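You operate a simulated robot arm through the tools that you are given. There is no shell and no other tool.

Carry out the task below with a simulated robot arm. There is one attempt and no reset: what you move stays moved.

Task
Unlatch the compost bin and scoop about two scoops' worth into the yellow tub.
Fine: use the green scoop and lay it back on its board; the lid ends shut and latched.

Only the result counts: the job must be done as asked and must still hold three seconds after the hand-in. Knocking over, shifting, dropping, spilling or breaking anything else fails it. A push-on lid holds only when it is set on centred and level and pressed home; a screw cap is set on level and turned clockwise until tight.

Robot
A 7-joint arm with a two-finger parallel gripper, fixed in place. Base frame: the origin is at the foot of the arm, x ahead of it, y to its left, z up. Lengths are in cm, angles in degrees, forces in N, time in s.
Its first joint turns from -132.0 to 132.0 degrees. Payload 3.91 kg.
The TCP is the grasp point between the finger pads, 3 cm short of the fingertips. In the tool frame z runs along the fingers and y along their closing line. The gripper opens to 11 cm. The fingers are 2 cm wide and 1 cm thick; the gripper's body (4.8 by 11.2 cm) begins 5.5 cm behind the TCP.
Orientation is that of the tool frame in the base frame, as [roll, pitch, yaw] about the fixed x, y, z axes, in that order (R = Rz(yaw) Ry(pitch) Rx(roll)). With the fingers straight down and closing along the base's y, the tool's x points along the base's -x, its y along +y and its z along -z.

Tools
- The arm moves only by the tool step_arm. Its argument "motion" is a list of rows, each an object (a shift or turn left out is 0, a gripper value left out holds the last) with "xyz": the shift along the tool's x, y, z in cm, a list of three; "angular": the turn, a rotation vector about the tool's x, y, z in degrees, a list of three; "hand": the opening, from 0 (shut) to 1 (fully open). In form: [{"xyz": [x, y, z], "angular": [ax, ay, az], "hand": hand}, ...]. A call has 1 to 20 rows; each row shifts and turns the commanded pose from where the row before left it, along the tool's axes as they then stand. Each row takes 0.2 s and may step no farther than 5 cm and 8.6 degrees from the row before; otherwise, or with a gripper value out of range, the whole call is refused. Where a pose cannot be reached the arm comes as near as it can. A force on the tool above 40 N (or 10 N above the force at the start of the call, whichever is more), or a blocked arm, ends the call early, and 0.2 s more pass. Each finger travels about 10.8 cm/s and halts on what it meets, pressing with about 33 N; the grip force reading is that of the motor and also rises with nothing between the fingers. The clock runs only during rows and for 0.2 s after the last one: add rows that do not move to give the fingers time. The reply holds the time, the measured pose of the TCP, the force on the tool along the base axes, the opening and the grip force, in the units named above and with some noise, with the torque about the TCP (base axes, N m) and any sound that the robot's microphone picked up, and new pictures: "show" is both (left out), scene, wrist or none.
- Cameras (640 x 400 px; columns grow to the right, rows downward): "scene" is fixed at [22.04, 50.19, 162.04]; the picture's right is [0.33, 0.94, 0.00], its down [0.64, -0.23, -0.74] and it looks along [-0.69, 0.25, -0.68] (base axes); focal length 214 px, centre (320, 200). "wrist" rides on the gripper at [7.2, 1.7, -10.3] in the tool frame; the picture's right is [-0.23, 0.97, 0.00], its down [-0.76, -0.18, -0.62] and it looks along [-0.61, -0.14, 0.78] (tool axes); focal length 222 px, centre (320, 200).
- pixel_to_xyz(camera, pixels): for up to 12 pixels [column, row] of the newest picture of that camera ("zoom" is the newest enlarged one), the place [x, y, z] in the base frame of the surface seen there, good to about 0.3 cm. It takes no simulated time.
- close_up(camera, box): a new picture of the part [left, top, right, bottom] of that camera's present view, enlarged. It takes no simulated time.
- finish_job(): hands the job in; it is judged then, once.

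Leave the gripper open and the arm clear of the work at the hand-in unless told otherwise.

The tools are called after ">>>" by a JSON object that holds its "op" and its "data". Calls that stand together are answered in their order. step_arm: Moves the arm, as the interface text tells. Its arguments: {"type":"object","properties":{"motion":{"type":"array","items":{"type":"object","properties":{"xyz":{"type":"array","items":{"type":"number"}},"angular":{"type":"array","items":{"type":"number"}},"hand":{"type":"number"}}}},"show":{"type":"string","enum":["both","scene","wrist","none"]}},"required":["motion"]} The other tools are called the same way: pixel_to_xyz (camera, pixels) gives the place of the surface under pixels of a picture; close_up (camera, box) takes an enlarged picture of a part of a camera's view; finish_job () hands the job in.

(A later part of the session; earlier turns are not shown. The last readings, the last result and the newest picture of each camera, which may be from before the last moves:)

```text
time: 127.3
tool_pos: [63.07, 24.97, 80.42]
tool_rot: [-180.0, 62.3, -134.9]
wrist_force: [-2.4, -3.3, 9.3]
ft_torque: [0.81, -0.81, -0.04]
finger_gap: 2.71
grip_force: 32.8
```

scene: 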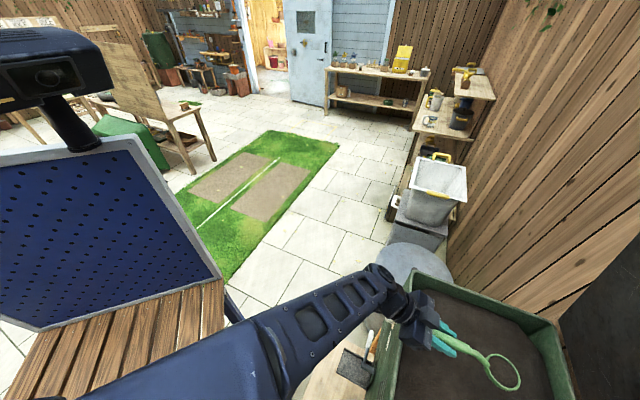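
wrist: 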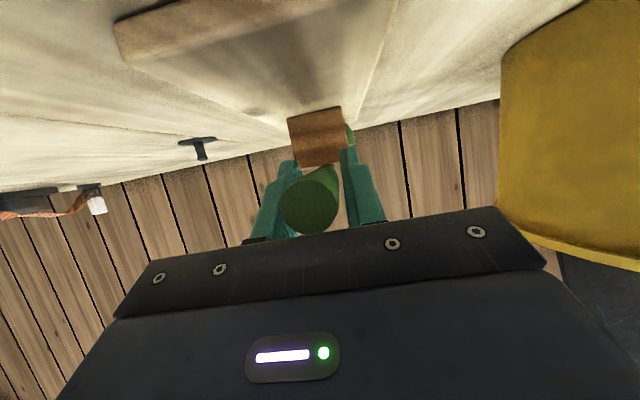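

It is seated (9 N of contact). I'll ease off 0.15 cm, open the fingers and back out along the handle.

>>> {"op": "step_arm", "data": {"motion": [{"xyz": [-0.13, 0, -0.07]}, {"hand": 0.35}, {"hand": 0.6}, {}, {"hand": 1.0}, {}, {"xyz": [0.3, 0, -2.0]}, {"xyz": [0, 0, -3]}, {"xyz": [-1.0, 0, -3]}, {"xyz": [-2.0, 0, -2]}], "show": "wrist"}}

```text
time: 129.5
tool_pos: [60.78, 21.04, 86.63]
tool_rot: [179.9, 62.2, -134.9]
wrist_force: [0.6, 1.5, -0.2]
ft_torque: [0.05, 0.01, 0.03]
finger_gap: 11.0
grip_force: 0.0
out of reach, approached as far as the arm can: row 9, 10
```

wrist: 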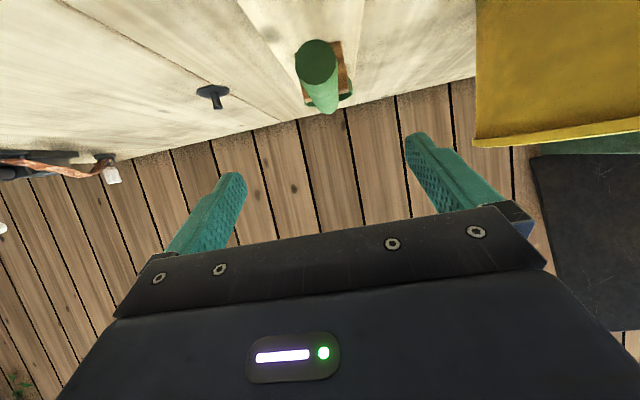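

The hand is clear. I'll rise and tilt the view down to verify the scoop rests properly on its board and that its bowl is empty.

>>> {"op": "step_arm", "data": {"motion": [{"xyz": [-2.65, 0, -1.41], "angular": [0, 7.7, 0]}, {"xyz": [-2.4, 0, -1.8], "angular": [0, 7.7, 0]}, {"xyz": [-2.1, 0, -2.1], "angular": [0, 7.7, 0]}, {"xyz": [-1.8, 0, -2.4], "angular": [0, 7.7, 0]}, {"xyz": [-1.5, 0, -2.6], "angular": [0, 7.7, 0]}], "show": "wrist"}}

>>> {"op": "close_up", "data": {"camera": "wrist", "box": [240, 40, 420, 180]}}

```text
time: 130.7
tool_pos: [60.49, 20.76, 101.66]
tool_rot: [-180.0, 23.6, -135.1]
wrist_force: [-0.7, 0.2, 0.5]
ft_torque: [-0.02, 0.01, 0.01]
finger_gap: 10.99
grip_force: 0.0
```

wrist: 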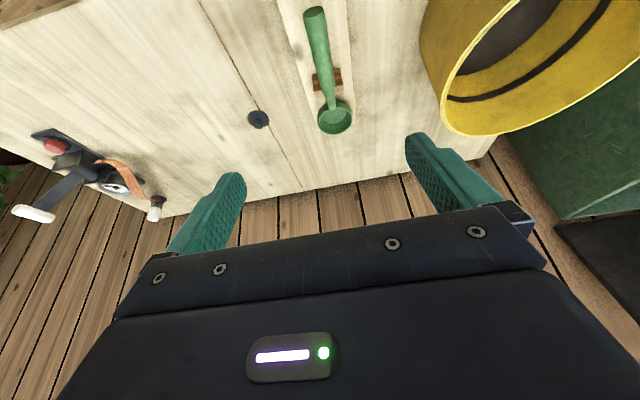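

```text
2.86 times, centred on (330, 110) of wrist
```

zoom: 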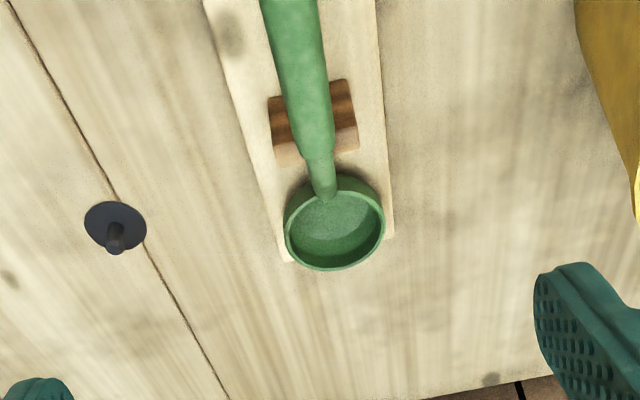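

The scoop lies on its board as before, bowl empty. I'll check its coordinates against the original.

>>> {"op": "pixel_to_xyz", "data": {"camera": "zoom", "pixels": [[287, 225], [383, 215], [335, 268], [330, 185], [302, 80], [310, 120], [300, 30]]}}

>>> {"op": "pixel_to_xyz", "data": {"camera": "wrist", "pixels": [[315, 12], [510, 30], [470, 130], [433, 40], [520, 15]]}}

```text
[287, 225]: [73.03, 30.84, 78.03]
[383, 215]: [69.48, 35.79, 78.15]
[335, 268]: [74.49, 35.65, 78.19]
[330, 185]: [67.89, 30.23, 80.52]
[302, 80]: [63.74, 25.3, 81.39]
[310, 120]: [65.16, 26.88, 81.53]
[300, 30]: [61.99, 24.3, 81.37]
```

```text
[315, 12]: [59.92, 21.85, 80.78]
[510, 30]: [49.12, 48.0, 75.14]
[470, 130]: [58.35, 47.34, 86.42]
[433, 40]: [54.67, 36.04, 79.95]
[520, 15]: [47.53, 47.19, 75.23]
```

The scoop is back within measurement noise of its original place, and the tub is fine. Next is closing the lid. I'll travel high back to the bin and face the lid's handle with a level hand, so I can grip one handle leg and draw the lid down.

>>> {"op": "step_arm", "data": {"motion": [{"xyz": [-2.13, 3.91, -1.28]}, {"xyz": [-2.13, 3.91, -1.28]}, {"xyz": [-2.13, 3.91, -1.28]}, {"xyz": [-2.13, 3.91, -1.28]}, {"xyz": [-2.13, 3.91, -1.28]}, {"xyz": [-2.13, 3.91, -1.28]}, {"xyz": [-2.13, 3.91, -1.28]}, {"xyz": [-2.13, 3.91, -1.28]}, {"xyz": [-2.13, 3.91, -1.28]}, {"xyz": [-2.13, 3.91, -1.28]}, {"xyz": [-2.13, 3.91, -1.28]}, {"xyz": [-2.13, 3.91, -1.28]}, {"xyz": [-2.13, 3.91, -1.28]}, {"xyz": [-2.13, 3.91, -1.28]}, {"xyz": [-2.13, 3.91, -1.28]}, {"xyz": [-2.13, 3.91, -1.28]}, {"xyz": [-2.13, 3.91, -1.28]}], "show": "none"}}

>>> {"op": "step_arm", "data": {"motion": [{"angular": [0, -7.2, 0]}, {"angular": [0, -7.2, 0]}, {"angular": [0, -7.2, 0]}, {"angular": [0, -7.2, 0]}, {"angular": [0, -7.2, 0]}, {"angular": [0, -7.2, 0]}]}}

```text
time: 134.3
tool_pos: [30.78, 84.84, 136.46]
tool_rot: [-180.0, 23.7, -135.0]
wrist_force: [0.8, -1.1, 0.6]
ft_torque: [0.05, 0.06, 0.05]
finger_gap: 10.99
grip_force: 0.1
```

```text
time: 135.7
tool_pos: [30.65, 84.89, 136.22]
tool_rot: [179.9, 67.0, -134.8]
wrist_force: [0.7, 0.8, -0.4]
ft_torque: [-0.01, 0.04, 0.03]
finger_gap: 11.0
grip_force: 0.1
```

scene: 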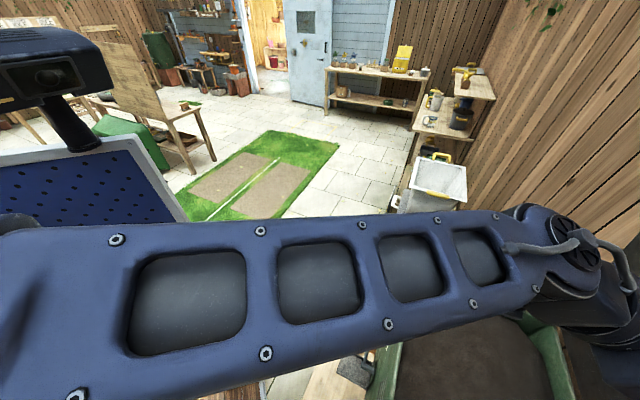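
wrist: 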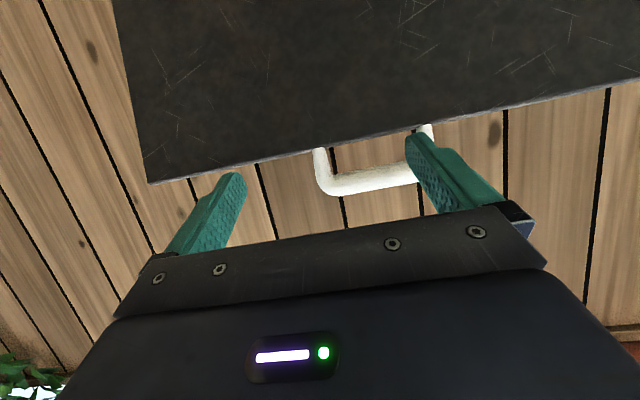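

I see the handle: its right leg at (322,165), the bar along (370,185), and the lid edge. I'll measure these.

>>> {"op": "close_up", "data": {"camera": "wrist", "box": [260, 110, 460, 220]}}

>>> {"op": "pixel_to_xyz", "data": {"camera": "wrist", "pixels": [[322, 165], [316, 165], [328, 162], [320, 152], [326, 178], [345, 185], [370, 180], [370, 172], [372, 190], [300, 155], [340, 146], [370, 141]]}}

```text
3.20 times, centred on (360, 165) of wrist
```

zoom: 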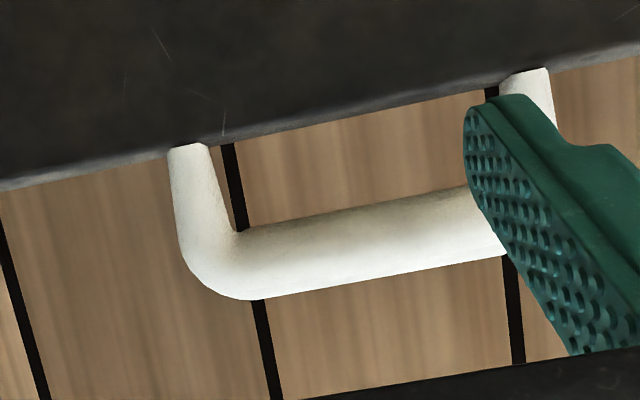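

```text
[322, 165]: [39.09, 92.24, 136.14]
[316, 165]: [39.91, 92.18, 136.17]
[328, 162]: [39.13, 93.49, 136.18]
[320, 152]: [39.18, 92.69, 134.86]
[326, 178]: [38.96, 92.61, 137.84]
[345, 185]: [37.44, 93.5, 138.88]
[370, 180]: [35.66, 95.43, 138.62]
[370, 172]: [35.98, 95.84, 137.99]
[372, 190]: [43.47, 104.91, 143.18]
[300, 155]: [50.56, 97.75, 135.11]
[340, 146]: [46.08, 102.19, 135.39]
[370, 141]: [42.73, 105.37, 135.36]
```

The right leg is centred at l≈37.6, f≈93.6, with a clear span from z≈134.5 to 138. I'll level the hand to about 85°, narrow the fingers to straddle that leg, and move in.

>>> {"op": "step_arm", "data": {"motion": [{"angular": [0, -6, 0], "hand": 0.4}, {"angular": [0, -6, 0]}, {"angular": [0, -6, 0]}, {"xyz": [-0.26, -0.19, 2.5]}, {"xyz": [-0.26, -0.19, 2.5]}], "show": "wrist"}}

>>> {"op": "close_up", "data": {"camera": "wrist", "box": [220, 90, 460, 230]}}

```text
time: 136.9
tool_pos: [34.46, 88.27, 136.34]
tool_rot: [179.4, 85.1, -135.7]
wrist_force: [-1.2, 0.1, 0.0]
ft_torque: [0.0, 0.0, -0.04]
finger_gap: 4.4
grip_force: 0.0
```

wrist: 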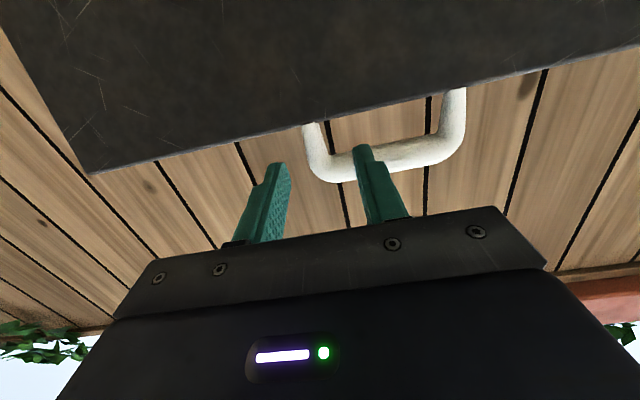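

```text
2.67 times, centred on (340, 160) of wrist
```

zoom: 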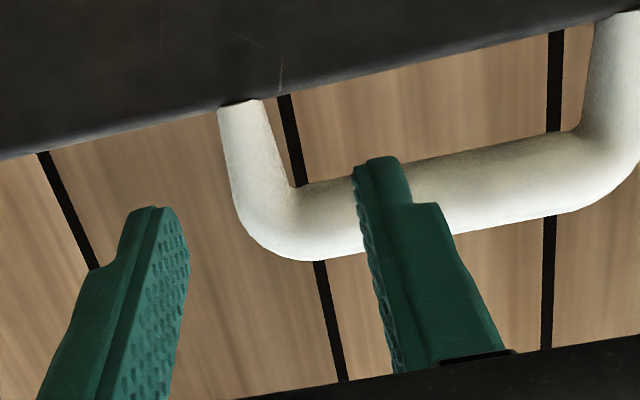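

Slightly tight vertically; I'll measure the gap between the lid edge and the bar once more before inserting the fingers.

>>> {"op": "pixel_to_xyz", "data": {"camera": "zoom", "pixels": [[240, 108], [250, 150], [265, 200], [300, 192], [330, 185], [330, 220], [330, 250], [232, 150], [275, 150], [200, 125], [310, 95]]}}

```text
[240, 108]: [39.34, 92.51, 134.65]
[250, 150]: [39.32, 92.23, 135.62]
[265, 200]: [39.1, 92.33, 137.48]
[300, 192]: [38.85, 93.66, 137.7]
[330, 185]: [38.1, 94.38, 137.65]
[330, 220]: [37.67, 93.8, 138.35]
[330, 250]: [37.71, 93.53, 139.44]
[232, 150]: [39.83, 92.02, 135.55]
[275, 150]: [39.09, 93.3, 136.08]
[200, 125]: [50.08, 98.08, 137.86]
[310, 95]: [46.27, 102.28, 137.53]
```

The clear gap is z 134.4–137.6. I'll advance with the fingers centred at z≈136.0 and close on the leg.

>>> {"op": "step_arm", "data": {"motion": [{"xyz": [-0.07, -0.11, 1.65]}, {"xyz": [-0.07, -0.11, 1.65]}, {"xyz": [-0.07, -0.11, 1.65]}, {"xyz": [-0.07, -0.11, 1.65]}, {"hand": 0}, {}, {}], "show": "wrist"}}

>>> {"op": "close_up", "data": {"camera": "wrist", "box": [220, 90, 460, 230]}}

```text
time: 138.5
tool_pos: [39.61, 92.54, 135.88]
tool_rot: [180.0, 85.1, -135.0]
wrist_force: [6.3, -5.9, -1.2]
ft_torque: [0.17, -0.14, -0.08]
finger_gap: 1.38
grip_force: 44.6
```

wrist: 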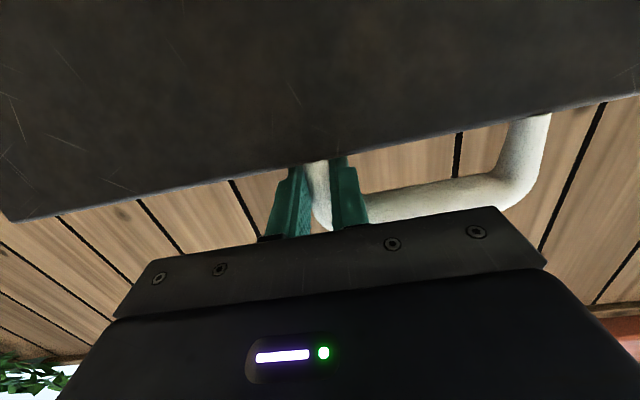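

```text
2.67 times, centred on (340, 160) of wrist
```

zoom: 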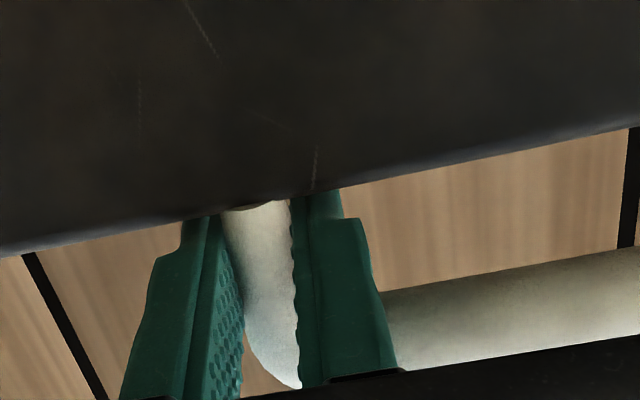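

The leg is gripped (gap 1.38). I'll draw the lid down along its arc, a couple of steps first to check the force.

>>> {"op": "step_arm", "data": {"motion": [{"xyz": [0.3, 0, -0.84]}, {"xyz": [0.3, 0, -0.84]}, {"xyz": [0.55, 0, -1.38]}], "show": "none"}}

>>> {"op": "step_arm", "data": {"motion": [{"xyz": [0.61, 0, -1.36]}, {"xyz": [0.65, 0, -1.34]}, {"xyz": [0.7, 0, -1.31]}], "show": "wrist"}}

```text
time: 139.3
tool_pos: [37.36, 90.31, 135.15]
tool_rot: [180.0, 85.1, -135.1]
wrist_force: [6.6, -3.0, 0.0]
ft_torque: [0.39, -0.5, -0.01]
finger_gap: 1.37
grip_force: 44.7
```

```text
time: 140.1
tool_pos: [34.29, 87.33, 133.66]
tool_rot: [179.5, 85.0, -135.5]
wrist_force: [6.8, -7.2, 5.4]
ft_torque: [0.84, -0.9, -0.01]
finger_gap: 1.4
grip_force: 45.0
```

wrist: 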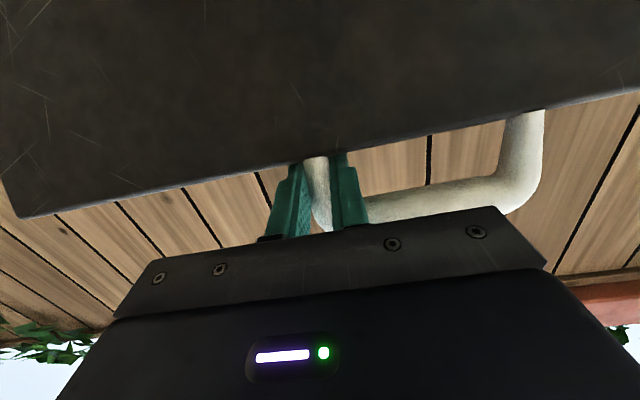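

The lid follows. I'll continue down to about 57°.

>>> {"op": "step_arm", "data": {"motion": [{"xyz": [0.7, 0, -1.28]}, {"xyz": [0.75, 0, -1.27]}, {"xyz": [0.8, 0, -1.23]}, {"xyz": [0.83, 0, -1.2]}], "show": "wrist"}}

>>> {"op": "close_up", "data": {"camera": "wrist", "box": [220, 90, 460, 230]}}

```text
time: 141.1
tool_pos: [30.68, 83.68, 131.02]
tool_rot: [179.3, 85.0, -135.8]
wrist_force: [6.9, -11.9, 11.1]
ft_torque: [0.71, -0.81, -0.02]
finger_gap: 1.4
grip_force: 44.8
```

wrist: 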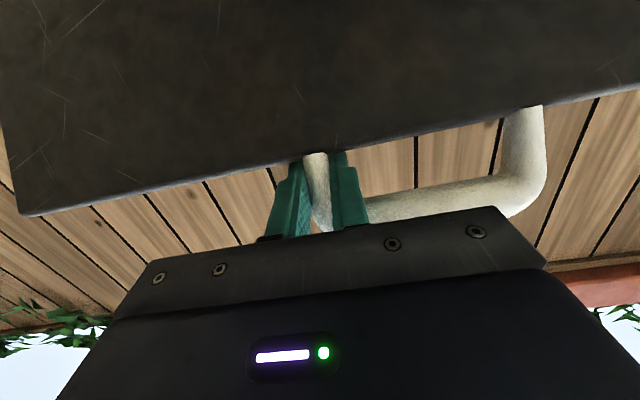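

```text
2.67 times, centred on (340, 160) of wrist
```

zoom: 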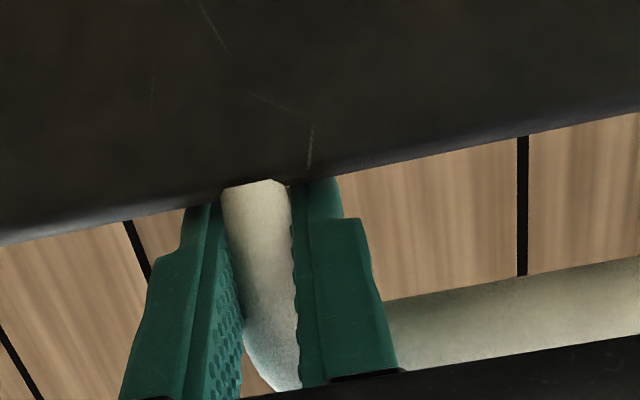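

The lid is down to about 57°, which is as far as this grip geometry allows without the bar touching the fingers. I'll release and back out. Then I'll come around the lid's right side with closed fingers onto its top surface to push it the rest of the way down.

>>> {"op": "step_arm", "data": {"motion": [{"hand": 0.4}, {}, {"xyz": [0, 0, -2]}, {"xyz": [0, 0, -2.5]}, {"xyz": [0, 0, -3]}, {"xyz": [0, 0, -3]}], "show": "wrist"}}

```text
time: 142.5
tool_pos: [23.34, 76.33, 131.67]
tool_rot: [-180.0, 84.9, -135.0]
wrist_force: [0.5, 0.2, -0.6]
ft_torque: [0.04, -0.02, -0.01]
finger_gap: 4.4
grip_force: 0.1
```

wrist: 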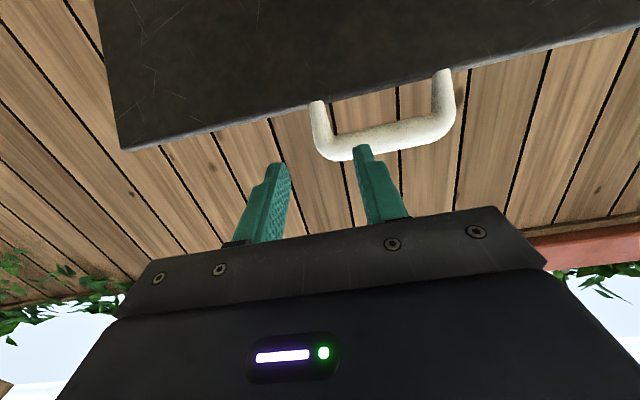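

Clear, and the lid holds. I'll confirm the lid's front edge position to plan the push.

>>> {"op": "pixel_to_xyz", "data": {"camera": "wrist", "pixels": [[124, 146], [160, 135], [250, 112], [320, 120], [385, 135], [200, 60], [130, 50]]}}

>>> {"op": "step_arm", "data": {"motion": [{"xyz": [0, -3.0, 0], "hand": 0}, {"xyz": [0, -3.6, 0], "angular": [0, 7.2, 0]}, {"xyz": [0, -3.6, 0], "angular": [0, 7.2, 0]}, {"xyz": [0, -3.6, 0], "angular": [0, 7.2, 0]}, {"xyz": [0, -3.6, 0], "angular": [0, 7.2, 0]}, {"xyz": [0, -3.6, 0], "angular": [0, 7.2, 0]}, {"xyz": [0, -3.6, 0], "angular": [0, 7.2, 0]}, {"xyz": [0, -3.6, 0], "angular": [0, 7.2, 0]}, {"xyz": [0, -3.6, 0], "angular": [0, 7.2, 0]}, {"angular": [0, 7.2, 0]}], "show": "wrist"}}

```text
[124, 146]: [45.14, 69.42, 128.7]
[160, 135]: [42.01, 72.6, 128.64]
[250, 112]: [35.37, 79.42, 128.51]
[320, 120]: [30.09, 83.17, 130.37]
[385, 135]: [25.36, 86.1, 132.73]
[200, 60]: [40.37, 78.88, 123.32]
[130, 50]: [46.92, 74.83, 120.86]
```

```text
time: 144.7
tool_pos: [45.66, 53.88, 131.7]
tool_rot: [-180.0, 20.1, -134.9]
wrist_force: [-0.7, -0.2, 0.5]
ft_torque: [0.0, 0.0, -0.03]
finger_gap: 0.02
grip_force: 32.9
```

wrist: 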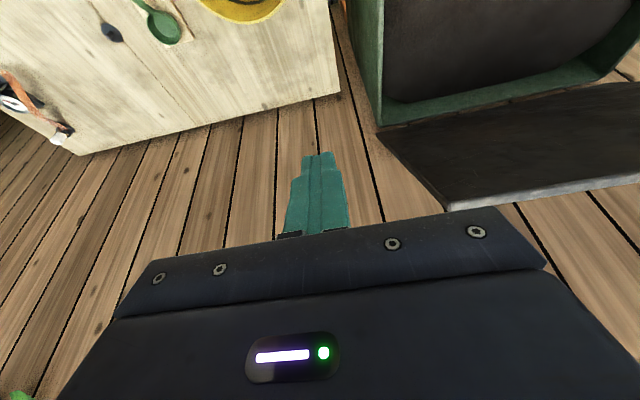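

The lid's front edge is at f≈81, z≈128.6, starting at l≈17. The closed fingers are to its right. I'll go forward past the edge outside the lid, then slide left over its top surface.

>>> {"op": "step_arm", "data": {"motion": [{"xyz": [-3.6, 0, 1.5]}, {"xyz": [-3.6, 0, 1.5]}, {"xyz": [-3.6, 0, 1.5]}, {"xyz": [-3.6, 0, 1.5]}], "show": "wrist"}}

```text
time: 145.7
tool_pos: [56.75, 64.92, 131.09]
tool_rot: [-179.9, 20.2, -135.0]
wrist_force: [-0.1, -0.6, 1.5]
ft_torque: [0.02, -0.01, 0.0]
finger_gap: 0.01
grip_force: 33.5
```

wrist: 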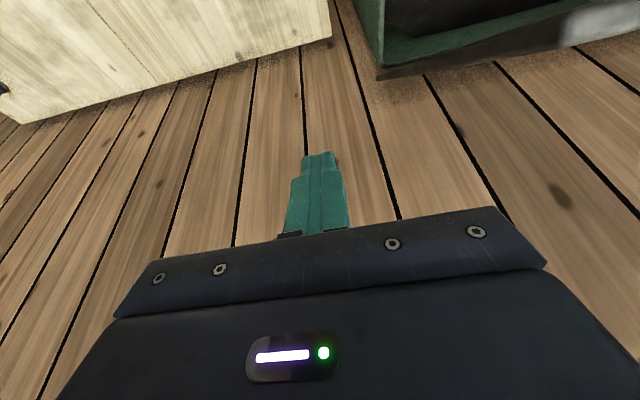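

Good. Now I'll slide left over the lid's top face to l≈28.

>>> {"op": "step_arm", "data": {"motion": [{"xyz": [0, 3.6, 0]}, {"xyz": [0, 3.6, 0]}, {"xyz": [0, 3.6, 0]}, {"xyz": [0, 3.6, 0]}, {"xyz": [0, 3.6, 0]}, {"xyz": [0, 3.6, 0]}]}}

```text
time: 147.1
tool_pos: [41.45, 80.12, 131.04]
tool_rot: [180.0, 20.2, -135.0]
wrist_force: [0.9, -0.8, -0.2]
ft_torque: [0.03, 0.05, 0.01]
finger_gap: 0.0
grip_force: 32.8
```

scene: 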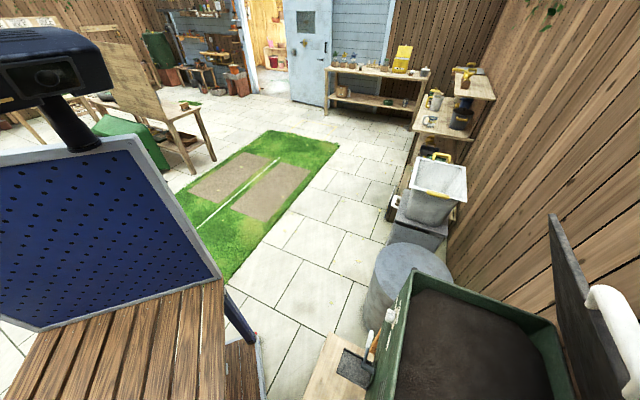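
wrist: 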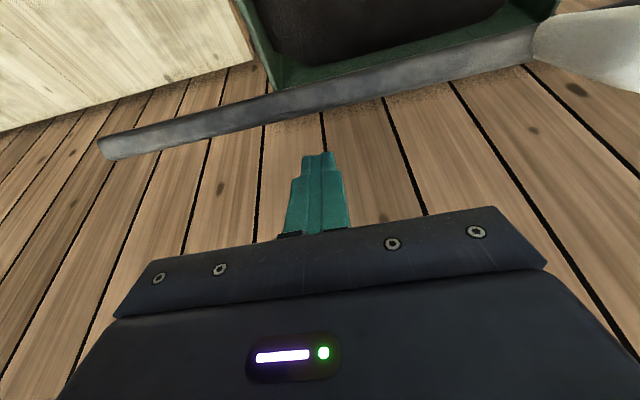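

The fingers are behind the lid's top face. I'll push it down along its arc in stages, watching the force.

>>> {"op": "step_arm", "data": {"motion": [{"xyz": [1.74, 0, 0.1]}, {"xyz": [1.74, 0, 0.1]}, {"xyz": [1.9, 0, 0.53]}, {"xyz": [1.9, 0, 0.53]}, {"xyz": [1.86, 0, 0.7]}, {"xyz": [1.86, 0, 0.7]}]}}

```text
time: 148.5
tool_pos: [34.84, 73.46, 124.79]
tool_rot: [-180.0, 20.1, -134.9]
wrist_force: [-0.2, -0.5, -0.7]
ft_torque: [0.0, -0.01, 0.05]
finger_gap: 0.01
grip_force: 32.8
```

scene: 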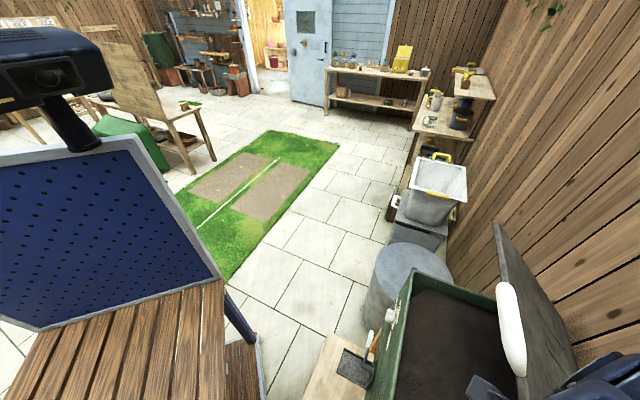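
wrist: 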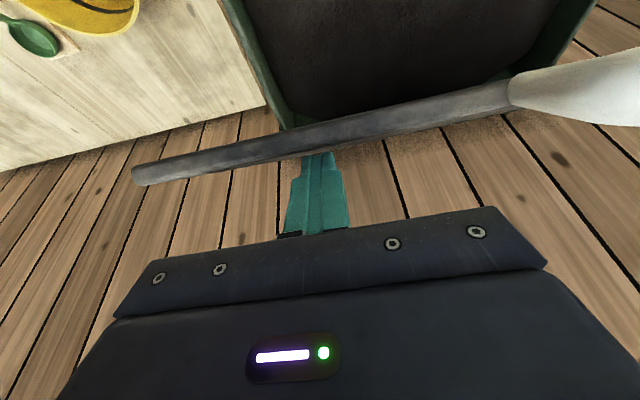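

The lid is coming down (about 45°). Continuing.

>>> {"op": "step_arm", "data": {"motion": [{"xyz": [1.74, 0, 0.96]}, {"xyz": [1.74, 0, 0.96]}, {"xyz": [1.68, 0, 1.09]}, {"xyz": [1.68, 0, 1.09]}, {"xyz": [1.52, 0, 1.25]}, {"xyz": [1.52, 0, 1.25]}, {"xyz": [1.39, 0, 1.46]}, {"xyz": [1.39, 0, 1.46]}]}}

```text
time: 150.3
tool_pos: [28.75, 67.27, 111.45]
tool_rot: [-179.9, 20.2, -135.0]
wrist_force: [0.0, 0.9, -0.3]
ft_torque: [0.03, 0.0, -0.01]
finger_gap: 0.0
grip_force: 32.9
```

scene: 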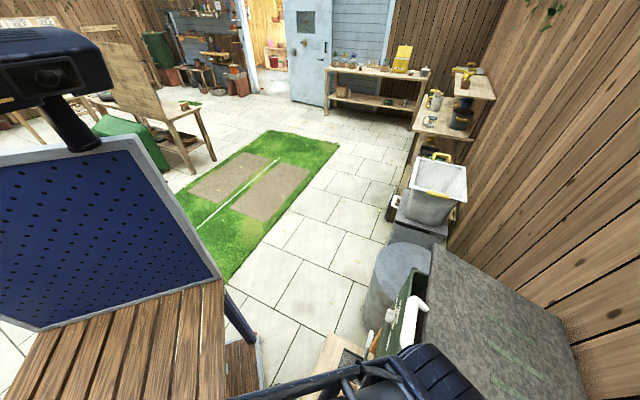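
wrist: 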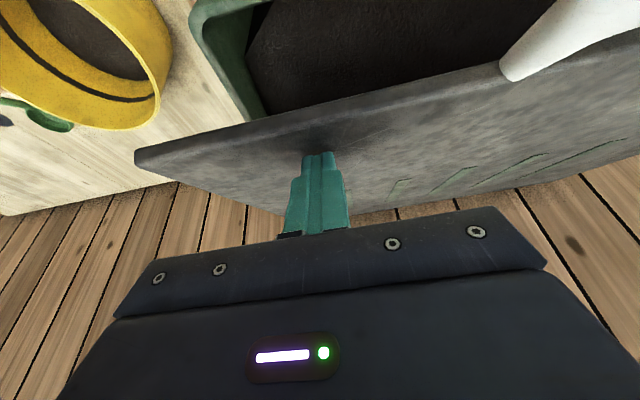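

Now about 20°. I'll push the rest of the way, slowing near closed and watching for the contact force.

>>> {"op": "step_arm", "data": {"motion": [{"xyz": [1.25, 0, 1.51]}, {"xyz": [1.25, 0, 1.51]}, {"xyz": [1.05, 0, 1.69]}, {"xyz": [1.05, 0, 1.69]}, {"xyz": [0.6, 0, 1.2]}, {"xyz": [0.6, 0, 1.2]}, {"xyz": [0.36, 0, 0.8]}, {"xyz": [0.36, 0, 0.8]}]}}

```text
time: 152.1
tool_pos: [26.92, 65.7, 99.39]
tool_rot: [-179.9, 20.2, -134.9]
wrist_force: [-0.1, -0.9, -0.3]
ft_torque: [0.05, -0.03, -0.01]
finger_gap: 0.0
grip_force: 33.3
```

scene: 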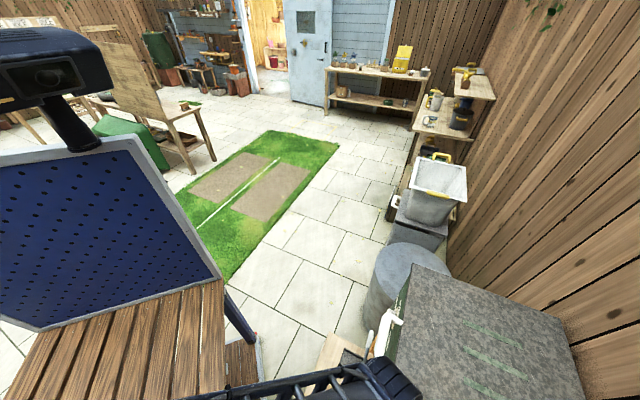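
wrist: 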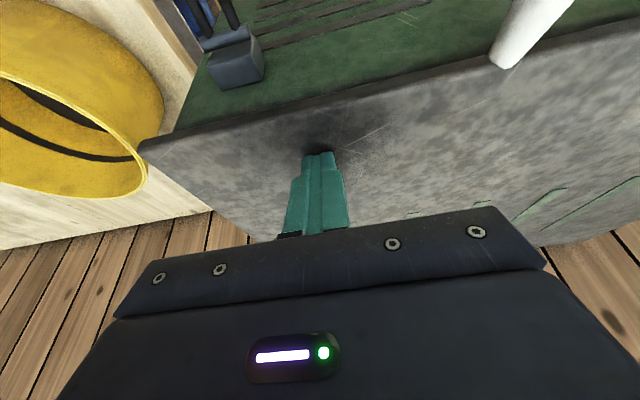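

Almost shut. I'll press down in 0.4 cm steps until I feel the stop.

>>> {"op": "step_arm", "data": {"motion": [{"xyz": [0.14, 0, 0.375]}, {"xyz": [0.14, 0, 0.375]}], "show": "none"}}

>>> {"op": "step_arm", "data": {"motion": [{"xyz": [0.14, 0, 0.375]}], "show": "scene"}}

>>> {"op": "pixel_to_xyz", "data": {"camera": "scene", "pixels": [[420, 300], [413, 270], [430, 340], [440, 310], [560, 330], [395, 322]]}}

```text
time: 152.7
tool_pos: [26.93, 65.75, 98.68]
tool_rot: [-179.9, 20.1, -135.0]
wrist_force: [0.6, -1.6, 3.8]
ft_torque: [-0.02, -0.04, -0.04]
finger_gap: 0.0
grip_force: 33.0
```

```text
time: 153.2
tool_pos: [27.04, 65.58, 98.58]
tool_rot: [179.8, 20.5, -135.0]
wrist_force: [-0.6, -1.9, 9.3]
ft_torque: [-0.08, 0.04, 0.08]
finger_gap: 0.0
grip_force: 33.1
stopped in row 1: the force on the tool passed its limit at 43 N (the readings are from after the stop); the commanded pose is now the measured one
```

scene: 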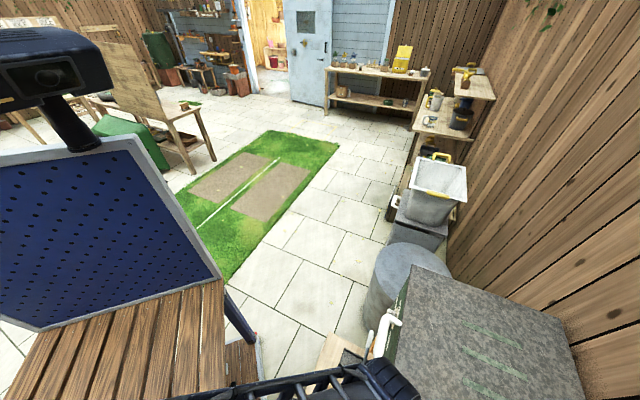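

```text
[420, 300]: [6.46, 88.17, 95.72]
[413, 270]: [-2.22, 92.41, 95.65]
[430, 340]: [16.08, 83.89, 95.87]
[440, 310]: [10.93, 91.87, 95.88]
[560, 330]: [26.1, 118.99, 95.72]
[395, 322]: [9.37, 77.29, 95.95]
```

The lid is shut against its stop (front and back at about the same height as before). Next is the latch: I'll lift off, swing in front of the bin with the closed fingers tilted 45°, and look at the lever.

>>> {"op": "step_arm", "data": {"motion": [{"xyz": [-0.87, 0, -2.35]}, {"xyz": [-0.87, 0, -2.35]}, {"xyz": [3.9, -0.83, 0.18], "angular": [0, -5, 0]}, {"xyz": [3.9, -0.83, -0.16], "angular": [0, -5, 0]}, {"xyz": [3.87, -0.83, -0.5], "angular": [0, -5, 0]}, {"xyz": [3.81, -0.83, -0.84], "angular": [0, -5, 0]}, {"xyz": [3.72, -0.83, -1.16], "angular": [0, -5, 0]}], "show": "wrist"}}

>>> {"op": "close_up", "data": {"camera": "wrist", "box": [240, 60, 460, 220]}}

```text
time: 154.8
tool_pos: [17.18, 49.97, 95.92]
tool_rot: [179.8, 45.3, -135.0]
wrist_force: [-0.3, -0.7, 0.9]
ft_torque: [-0.01, -0.04, -0.02]
finger_gap: 0.02
grip_force: 33.1
```

wrist: 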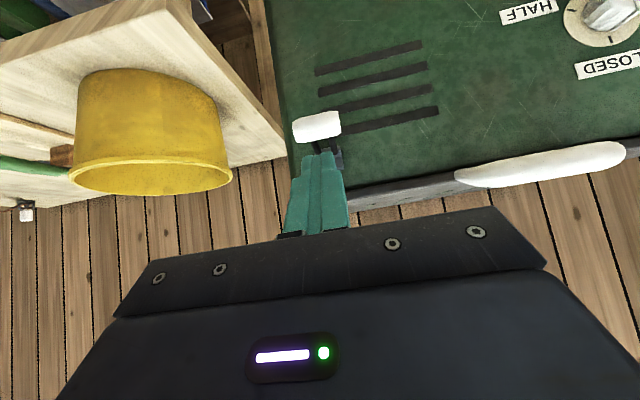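

```text
2.50 times, centred on (350, 140) of wrist
```

zoom: 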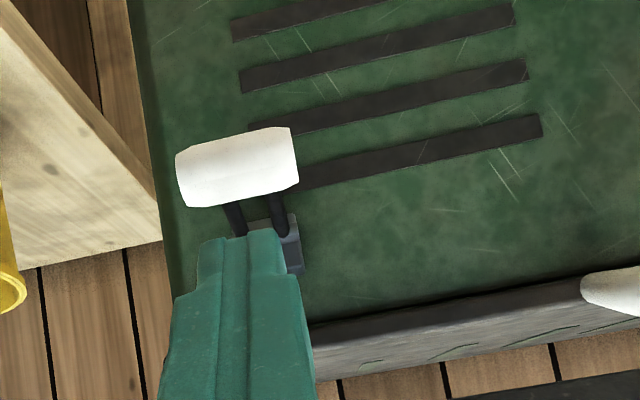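

The lid edge sits tight on the body. I'll measure the lever grip's position.

>>> {"op": "pixel_to_xyz", "data": {"camera": "zoom", "pixels": [[180, 170], [237, 145], [237, 165], [237, 190], [295, 155], [235, 215], [275, 210], [450, 330], [400, 350]]}}

```text
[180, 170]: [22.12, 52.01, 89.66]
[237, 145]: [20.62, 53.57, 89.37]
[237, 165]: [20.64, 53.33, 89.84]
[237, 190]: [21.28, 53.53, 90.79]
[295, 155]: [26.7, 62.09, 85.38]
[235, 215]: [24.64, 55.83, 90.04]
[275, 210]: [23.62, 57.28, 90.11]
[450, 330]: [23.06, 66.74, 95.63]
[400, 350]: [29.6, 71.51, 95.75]
```

The grip is centred at f≈53.2, z≈89.9, right on the finger axis. I'll bring the closed fingertips onto it and push it down and in along its arc.

>>> {"op": "step_arm", "data": {"motion": [{"xyz": [0, 0, 2.0]}, {"xyz": [0, 0, 2.0]}, {"xyz": [0.56, 0, 0.73]}, {"xyz": [0.56, 0, 0.73]}], "show": "wrist"}}

```text
time: 155.8
tool_pos: [19.41, 52.33, 91.51]
tool_rot: [179.9, 45.5, -135.1]
wrist_force: [0.2, -0.8, 0.5]
ft_torque: [0.0, 0.01, 0.04]
finger_gap: 0.02
grip_force: 32.9
```

wrist: 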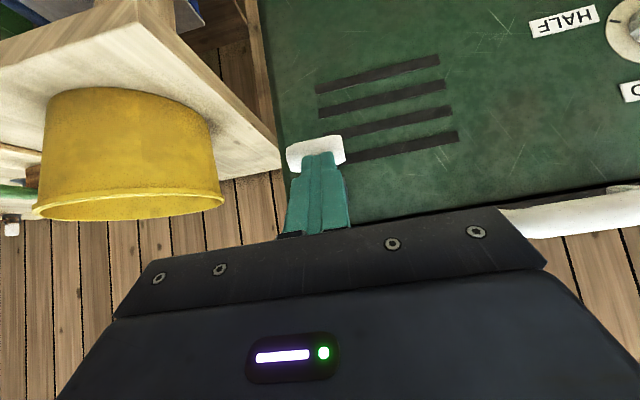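

The fingertips are on the grip with little force. Continuing along the arc.

>>> {"op": "step_arm", "data": {"motion": [{"xyz": [0.4, 0, 1.0]}, {"xyz": [0.35, 0, 0.85]}, {"xyz": [0.12, 0, 0.9]}, {"xyz": [0.12, 0, 0.9]}], "show": "wrist"}}

>>> {"op": "close_up", "data": {"camera": "wrist", "box": [220, 80, 460, 230]}}

```text
time: 156.8
tool_pos: [20.82, 53.67, 88.02]
tool_rot: [179.8, 45.5, -135.1]
wrist_force: [-0.1, 1.2, -0.2]
ft_torque: [0.01, -0.01, 0.04]
finger_gap: 0.0
grip_force: 33.0
```

wrist: 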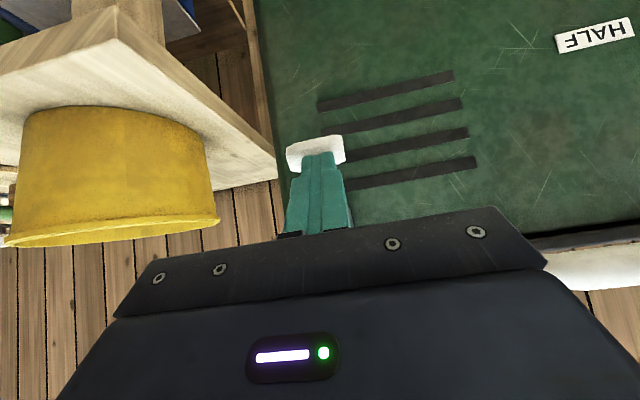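

```text
2.67 times, centred on (340, 155) of wrist
```

zoom: 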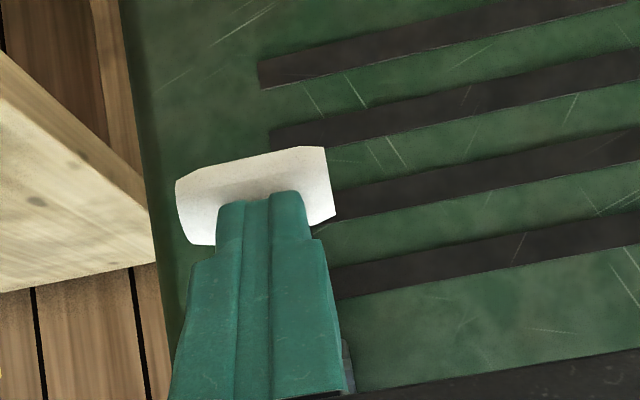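

The lever is moving down with the fingers (about 45°). Continuing inward to its resting position.

>>> {"op": "step_arm", "data": {"motion": [{"xyz": [-0.1, 0, 0.95]}, {"xyz": [-0.14, 0, 0.9]}, {"xyz": [-0.3, 0, 0.8]}, {"xyz": [-0.3, 0, 0.6]}], "show": "wrist"}}

>>> {"op": "close_up", "data": {"camera": "wrist", "box": [220, 80, 460, 230]}}

```text
time: 157.8
tool_pos: [22.84, 55.66, 86.39]
tool_rot: [179.8, 45.4, -135.2]
wrist_force: [-0.6, -0.2, 0.4]
ft_torque: [-0.01, 0.0, -0.02]
finger_gap: 0.01
grip_force: 32.7
```

wrist: 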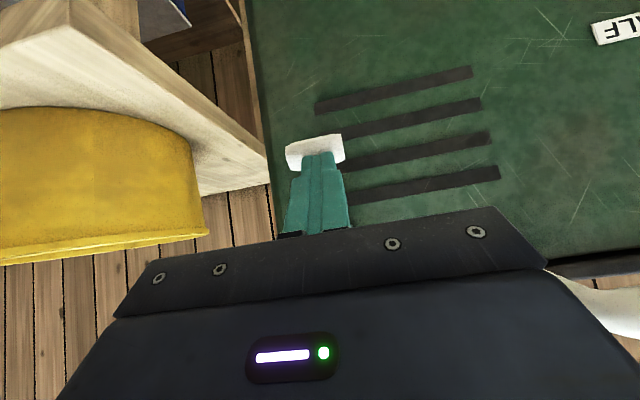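

```text
2.67 times, centred on (340, 155) of wrist
```

zoom: 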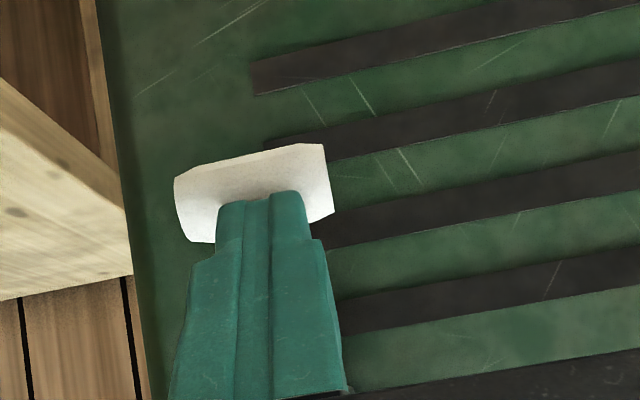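

About 17° left. I'll push inward until the lever meets its stop.

>>> {"op": "step_arm", "data": {"motion": [{"xyz": [-0.3, 0, 0.5]}, {"xyz": [-0.25, 0, 0.45]}], "show": "none"}}

>>> {"op": "step_arm", "data": {"motion": [{"xyz": [-0.2, 0, 0.3]}, {}], "show": "wrist"}}

```text
time: 158.4
tool_pos: [23.61, 56.4, 86.2]
tool_rot: [179.8, 45.5, -135.1]
wrist_force: [0.4, -0.2, 1.0]
ft_torque: [0.0, -0.02, 0.01]
finger_gap: 0.0
grip_force: 32.6
```

```text
time: 159.0
tool_pos: [23.77, 56.53, 86.13]
tool_rot: [179.7, 45.4, -135.0]
wrist_force: [-2.6, -8.1, 2.7]
ft_torque: [-0.13, 0.03, -0.1]
finger_gap: 0.0
grip_force: 33.7
```

wrist: 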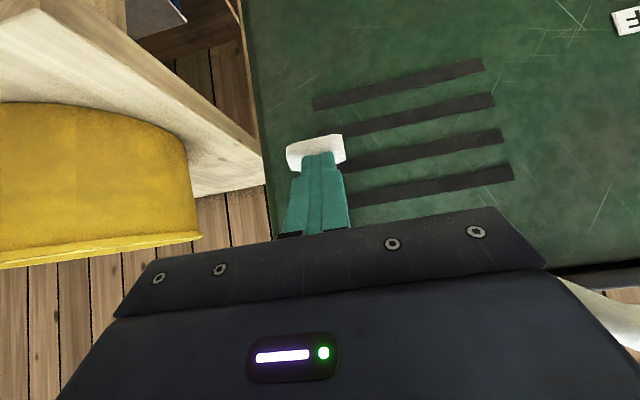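

Resistance of about 8 N at the original rest position. I'll press a little more to seat it firmly, then back off and verify.

>>> {"op": "step_arm", "data": {"motion": [{"xyz": [-0.2, 0, 0.2]}, {"xyz": [-0.2, 0, 0.2]}], "show": "none"}}

>>> {"op": "step_arm", "data": {"motion": [{"xyz": [0.5, 0, -0.5]}, {"xyz": [1, 0, -1.5]}, {"xyz": [1.5, 0, -2.5]}, {"xyz": [1.5, 0, -3]}, {"xyz": [1.5, 0, -3]}, {"xyz": [1, 0, -2], "hand": 1}], "show": "both"}}

>>> {"op": "close_up", "data": {"camera": "wrist", "box": [250, 60, 410, 180]}}

```text
time: 159.4
tool_pos: [23.76, 56.6, 86.18]
tool_rot: [179.9, 45.4, -135.0]
wrist_force: [-6.3, -14.0, 15.6]
ft_torque: [-0.06, -0.04, -0.19]
finger_gap: 0.02
grip_force: 33.1
stopped in row 2: the force on the tool passed its limit at 46 N (the readings are from after the stop); the commanded pose is now the measured one
```

```text
time: 160.8
tool_pos: [13.99, 46.93, 89.8]
tool_rot: [179.9, 45.2, -135.0]
wrist_force: [-0.2, -0.1, -0.1]
ft_torque: [-0.01, 0.0, 0.0]
finger_gap: 8.13
grip_force: 0.0
```

scene: 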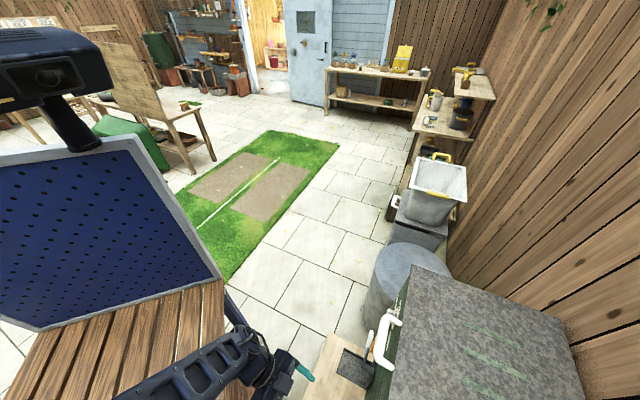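
wrist: 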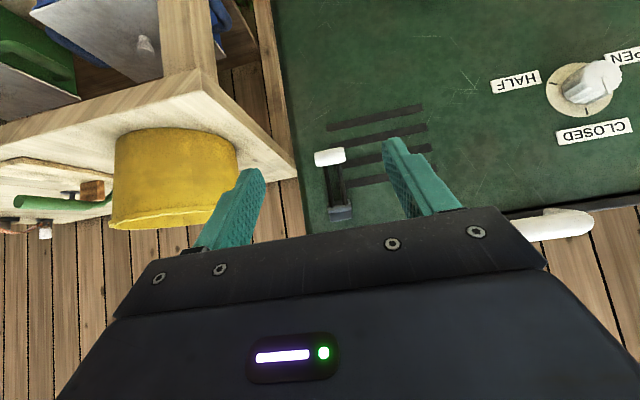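

```text
3.33 times, centred on (330, 120) of wrist
```

zoom: 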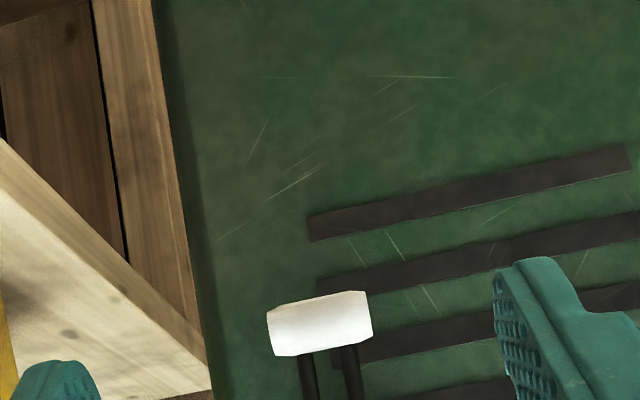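

The lever hangs down again. I'll compare its coordinates with the original.

>>> {"op": "pixel_to_xyz", "data": {"camera": "zoom", "pixels": [[272, 330], [320, 305], [320, 325], [320, 345], [368, 315], [310, 375], [350, 365]]}}

>>> {"op": "pixel_to_xyz", "data": {"camera": "wrist", "pixels": [[340, 212], [345, 205], [560, 215], [540, 222], [520, 205], [610, 200]]}}

>>> {"op": "pixel_to_xyz", "data": {"camera": "scene", "pixels": [[410, 270], [420, 300], [410, 350], [400, 390], [385, 330], [560, 320], [585, 399], [480, 340]]}}

```text
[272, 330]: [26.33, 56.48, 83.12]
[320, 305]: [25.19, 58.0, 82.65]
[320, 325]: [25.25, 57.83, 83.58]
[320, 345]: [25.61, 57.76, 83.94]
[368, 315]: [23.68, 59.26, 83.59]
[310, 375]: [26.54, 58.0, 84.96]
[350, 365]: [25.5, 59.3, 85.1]
```

```text
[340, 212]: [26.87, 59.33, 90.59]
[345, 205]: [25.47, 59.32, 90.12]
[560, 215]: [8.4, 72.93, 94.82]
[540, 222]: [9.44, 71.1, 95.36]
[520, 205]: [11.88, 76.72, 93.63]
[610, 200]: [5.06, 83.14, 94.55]
```

```text
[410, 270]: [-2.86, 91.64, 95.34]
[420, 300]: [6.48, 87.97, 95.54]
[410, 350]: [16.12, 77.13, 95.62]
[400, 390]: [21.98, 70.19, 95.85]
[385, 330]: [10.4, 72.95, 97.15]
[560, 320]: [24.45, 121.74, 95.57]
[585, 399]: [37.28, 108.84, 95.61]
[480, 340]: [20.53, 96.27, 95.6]
```

Lever and lid are back at their original positions within noise. As a gentle check that the latch really holds, I'll put the fingers under the handle bar and apply only a few newtons upward.

>>> {"op": "step_arm", "data": {"motion": [{"xyz": [0, 4.98, 0], "hand": 0.36}, {"xyz": [0, 4.98, 0]}, {"xyz": [0, 4.98, 0]}, {"xyz": [0, 4.98, 0]}, {"xyz": [-3.33, 0, 1.47]}, {"xyz": [-3.33, 0, 1.47]}, {"xyz": [-3.33, 0, 1.47]}], "show": "wrist"}}

```text
time: 162.4
tool_pos: [7.03, 68.2, 93.99]
tool_rot: [179.9, 45.2, -135.0]
wrist_force: [-0.4, 0.6, 0.1]
ft_torque: [0.03, -0.02, 0.05]
finger_gap: 3.93
grip_force: 0.1
```

wrist: 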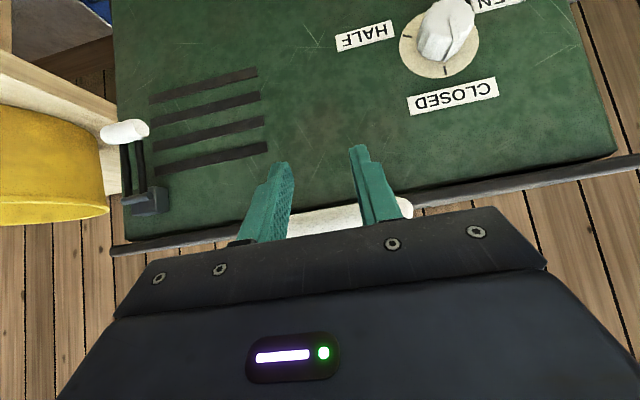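

The fingers are just under the bar. I'll creep up in small steps until contact.

>>> {"op": "step_arm", "data": {"motion": [{"xyz": [-1.2, 0, 0]}, {"xyz": [-1.0, 0, 0]}, {"xyz": [-0.4, 0, 0]}], "show": "none"}}

>>> {"op": "step_arm", "data": {"motion": [{"xyz": [-0.35, 0, 0]}], "show": "none"}}

>>> {"op": "step_arm", "data": {"motion": [{"xyz": [-0.3, 0, 0]}], "show": "wrist"}}

```text
time: 163.2
tool_pos: [8.46, 69.4, 95.73]
tool_rot: [179.9, 45.2, -134.9]
wrist_force: [0.0, -1.2, 0.3]
ft_torque: [-0.01, 0.02, -0.04]
finger_gap: 3.98
grip_force: 0.0
```

```text
time: 163.6
tool_pos: [8.72, 69.47, 95.96]
tool_rot: [179.8, 45.1, -134.8]
wrist_force: [-6.4, -6.7, -8.0]
ft_torque: [-0.06, 0.26, -0.31]
finger_gap: 3.97
grip_force: 0.1
```

```text
time: 164.2
tool_pos: [8.61, 69.55, 95.81]
tool_rot: [-180.0, 44.8, -134.7]
wrist_force: [-1.9, -3.0, -2.5]
ft_torque: [-0.05, 0.08, -0.13]
finger_gap: 4.01
grip_force: 0.9
stopped in row 1: the force on the tool passed its limit at 42 N (the readings are from after the stop); the commanded pose is now the measured one
```

wrist: 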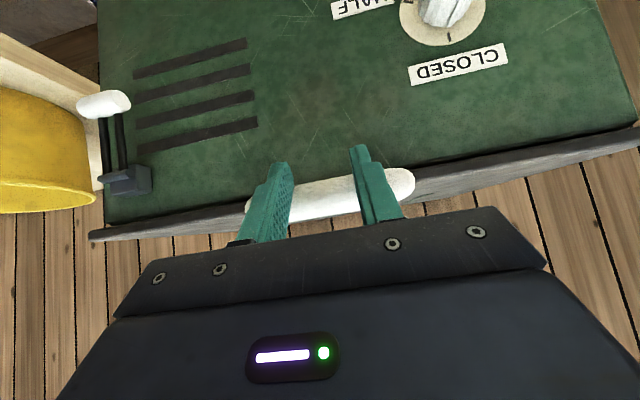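

Pushing up met a firm 42 N stop with no movement, so the lid is latched. I'll back off, open the gripper, and retreat high for a final overview.

>>> {"op": "step_arm", "data": {"motion": [{"xyz": [2, 0, 0]}, {"xyz": [3, 0, -1]}, {"xyz": [0, 0, -4]}, {"xyz": [-1, 0, -4], "hand": 1}, {"xyz": [-2, -2, -4]}, {"xyz": [-2, -3, -3]}, {"xyz": [-2, -3, -3], "angular": [0, 7.5, 0]}, {"xyz": [-2, -3, -3], "angular": [0, 7.5, 0]}, {"xyz": [-2, -3, -3], "angular": [0, 7.5, 0]}, {"xyz": [-2, -3, -3], "angular": [0, 7.5, 0]}, {"xyz": [-1, -3, -3], "angular": [0, 7.5, 0]}, {"xyz": [-1, -3, -3], "angular": [0, 7.5, 0]}]}}

```text
time: 166.8
tool_pos: [17.51, 46.13, 127.86]
tool_rot: [179.9, -0.1, -134.7]
wrist_force: [-0.2, 0.4, 0.3]
ft_torque: [0.01, -0.05, 0.0]
finger_gap: 11.02
grip_force: 0.1
```

scene: 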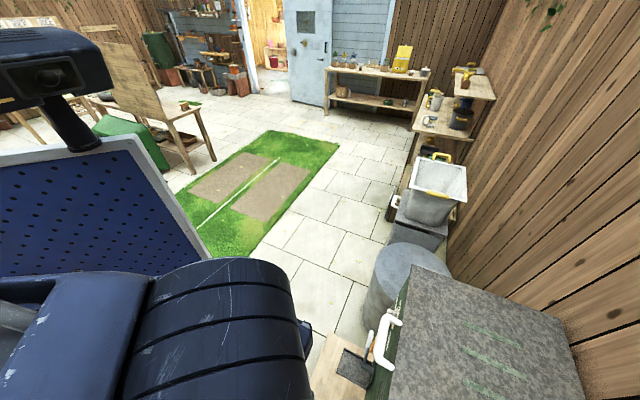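
wrist: 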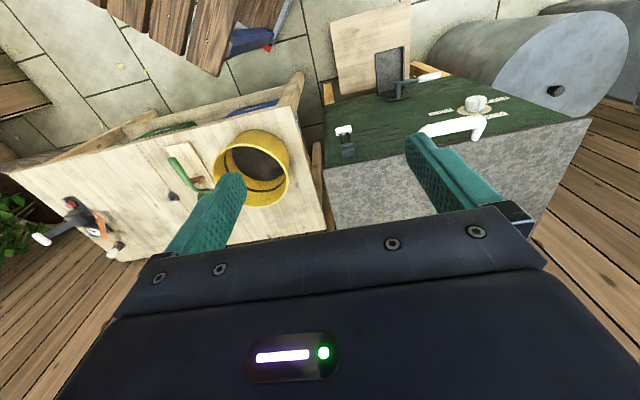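

Everything is in view now. I'll zoom in for a last check of the table (spills, tub, scoop) and of the bin front.

>>> {"op": "close_up", "data": {"camera": "wrist", "box": [140, 100, 340, 230]}}

>>> {"op": "close_up", "data": {"camera": "wrist", "box": [310, 50, 530, 180]}}

>>> {"op": "pixel_to_xyz", "data": {"camera": "wrist", "pixels": [[250, 160], [265, 165], [240, 155], [260, 175], [225, 145], [288, 170], [250, 132], [175, 165]]}}

```text
3.08 times, centred on (240, 165) of wrist
```

zoom: 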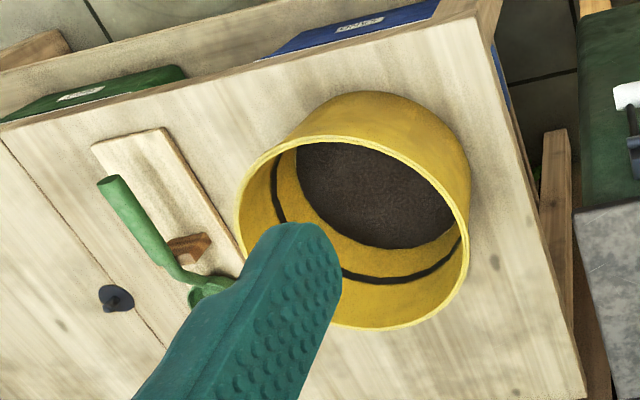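

```text
2.91 times, centred on (420, 115) of wrist
```

zoom: 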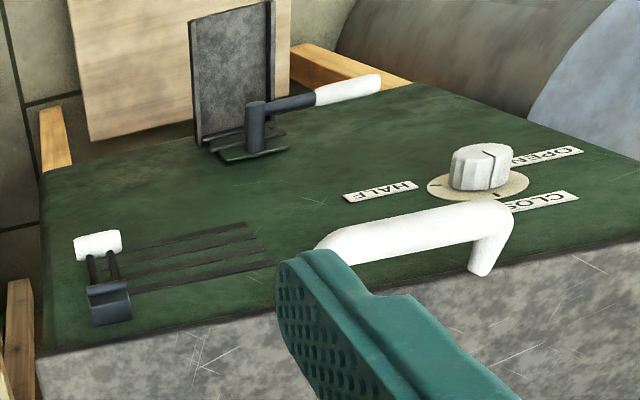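

```text
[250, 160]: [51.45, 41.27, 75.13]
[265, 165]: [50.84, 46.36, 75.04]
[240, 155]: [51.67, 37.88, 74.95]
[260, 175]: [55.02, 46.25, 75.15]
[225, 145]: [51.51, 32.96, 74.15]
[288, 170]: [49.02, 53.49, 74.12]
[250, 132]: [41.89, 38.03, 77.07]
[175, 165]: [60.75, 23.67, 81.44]
```

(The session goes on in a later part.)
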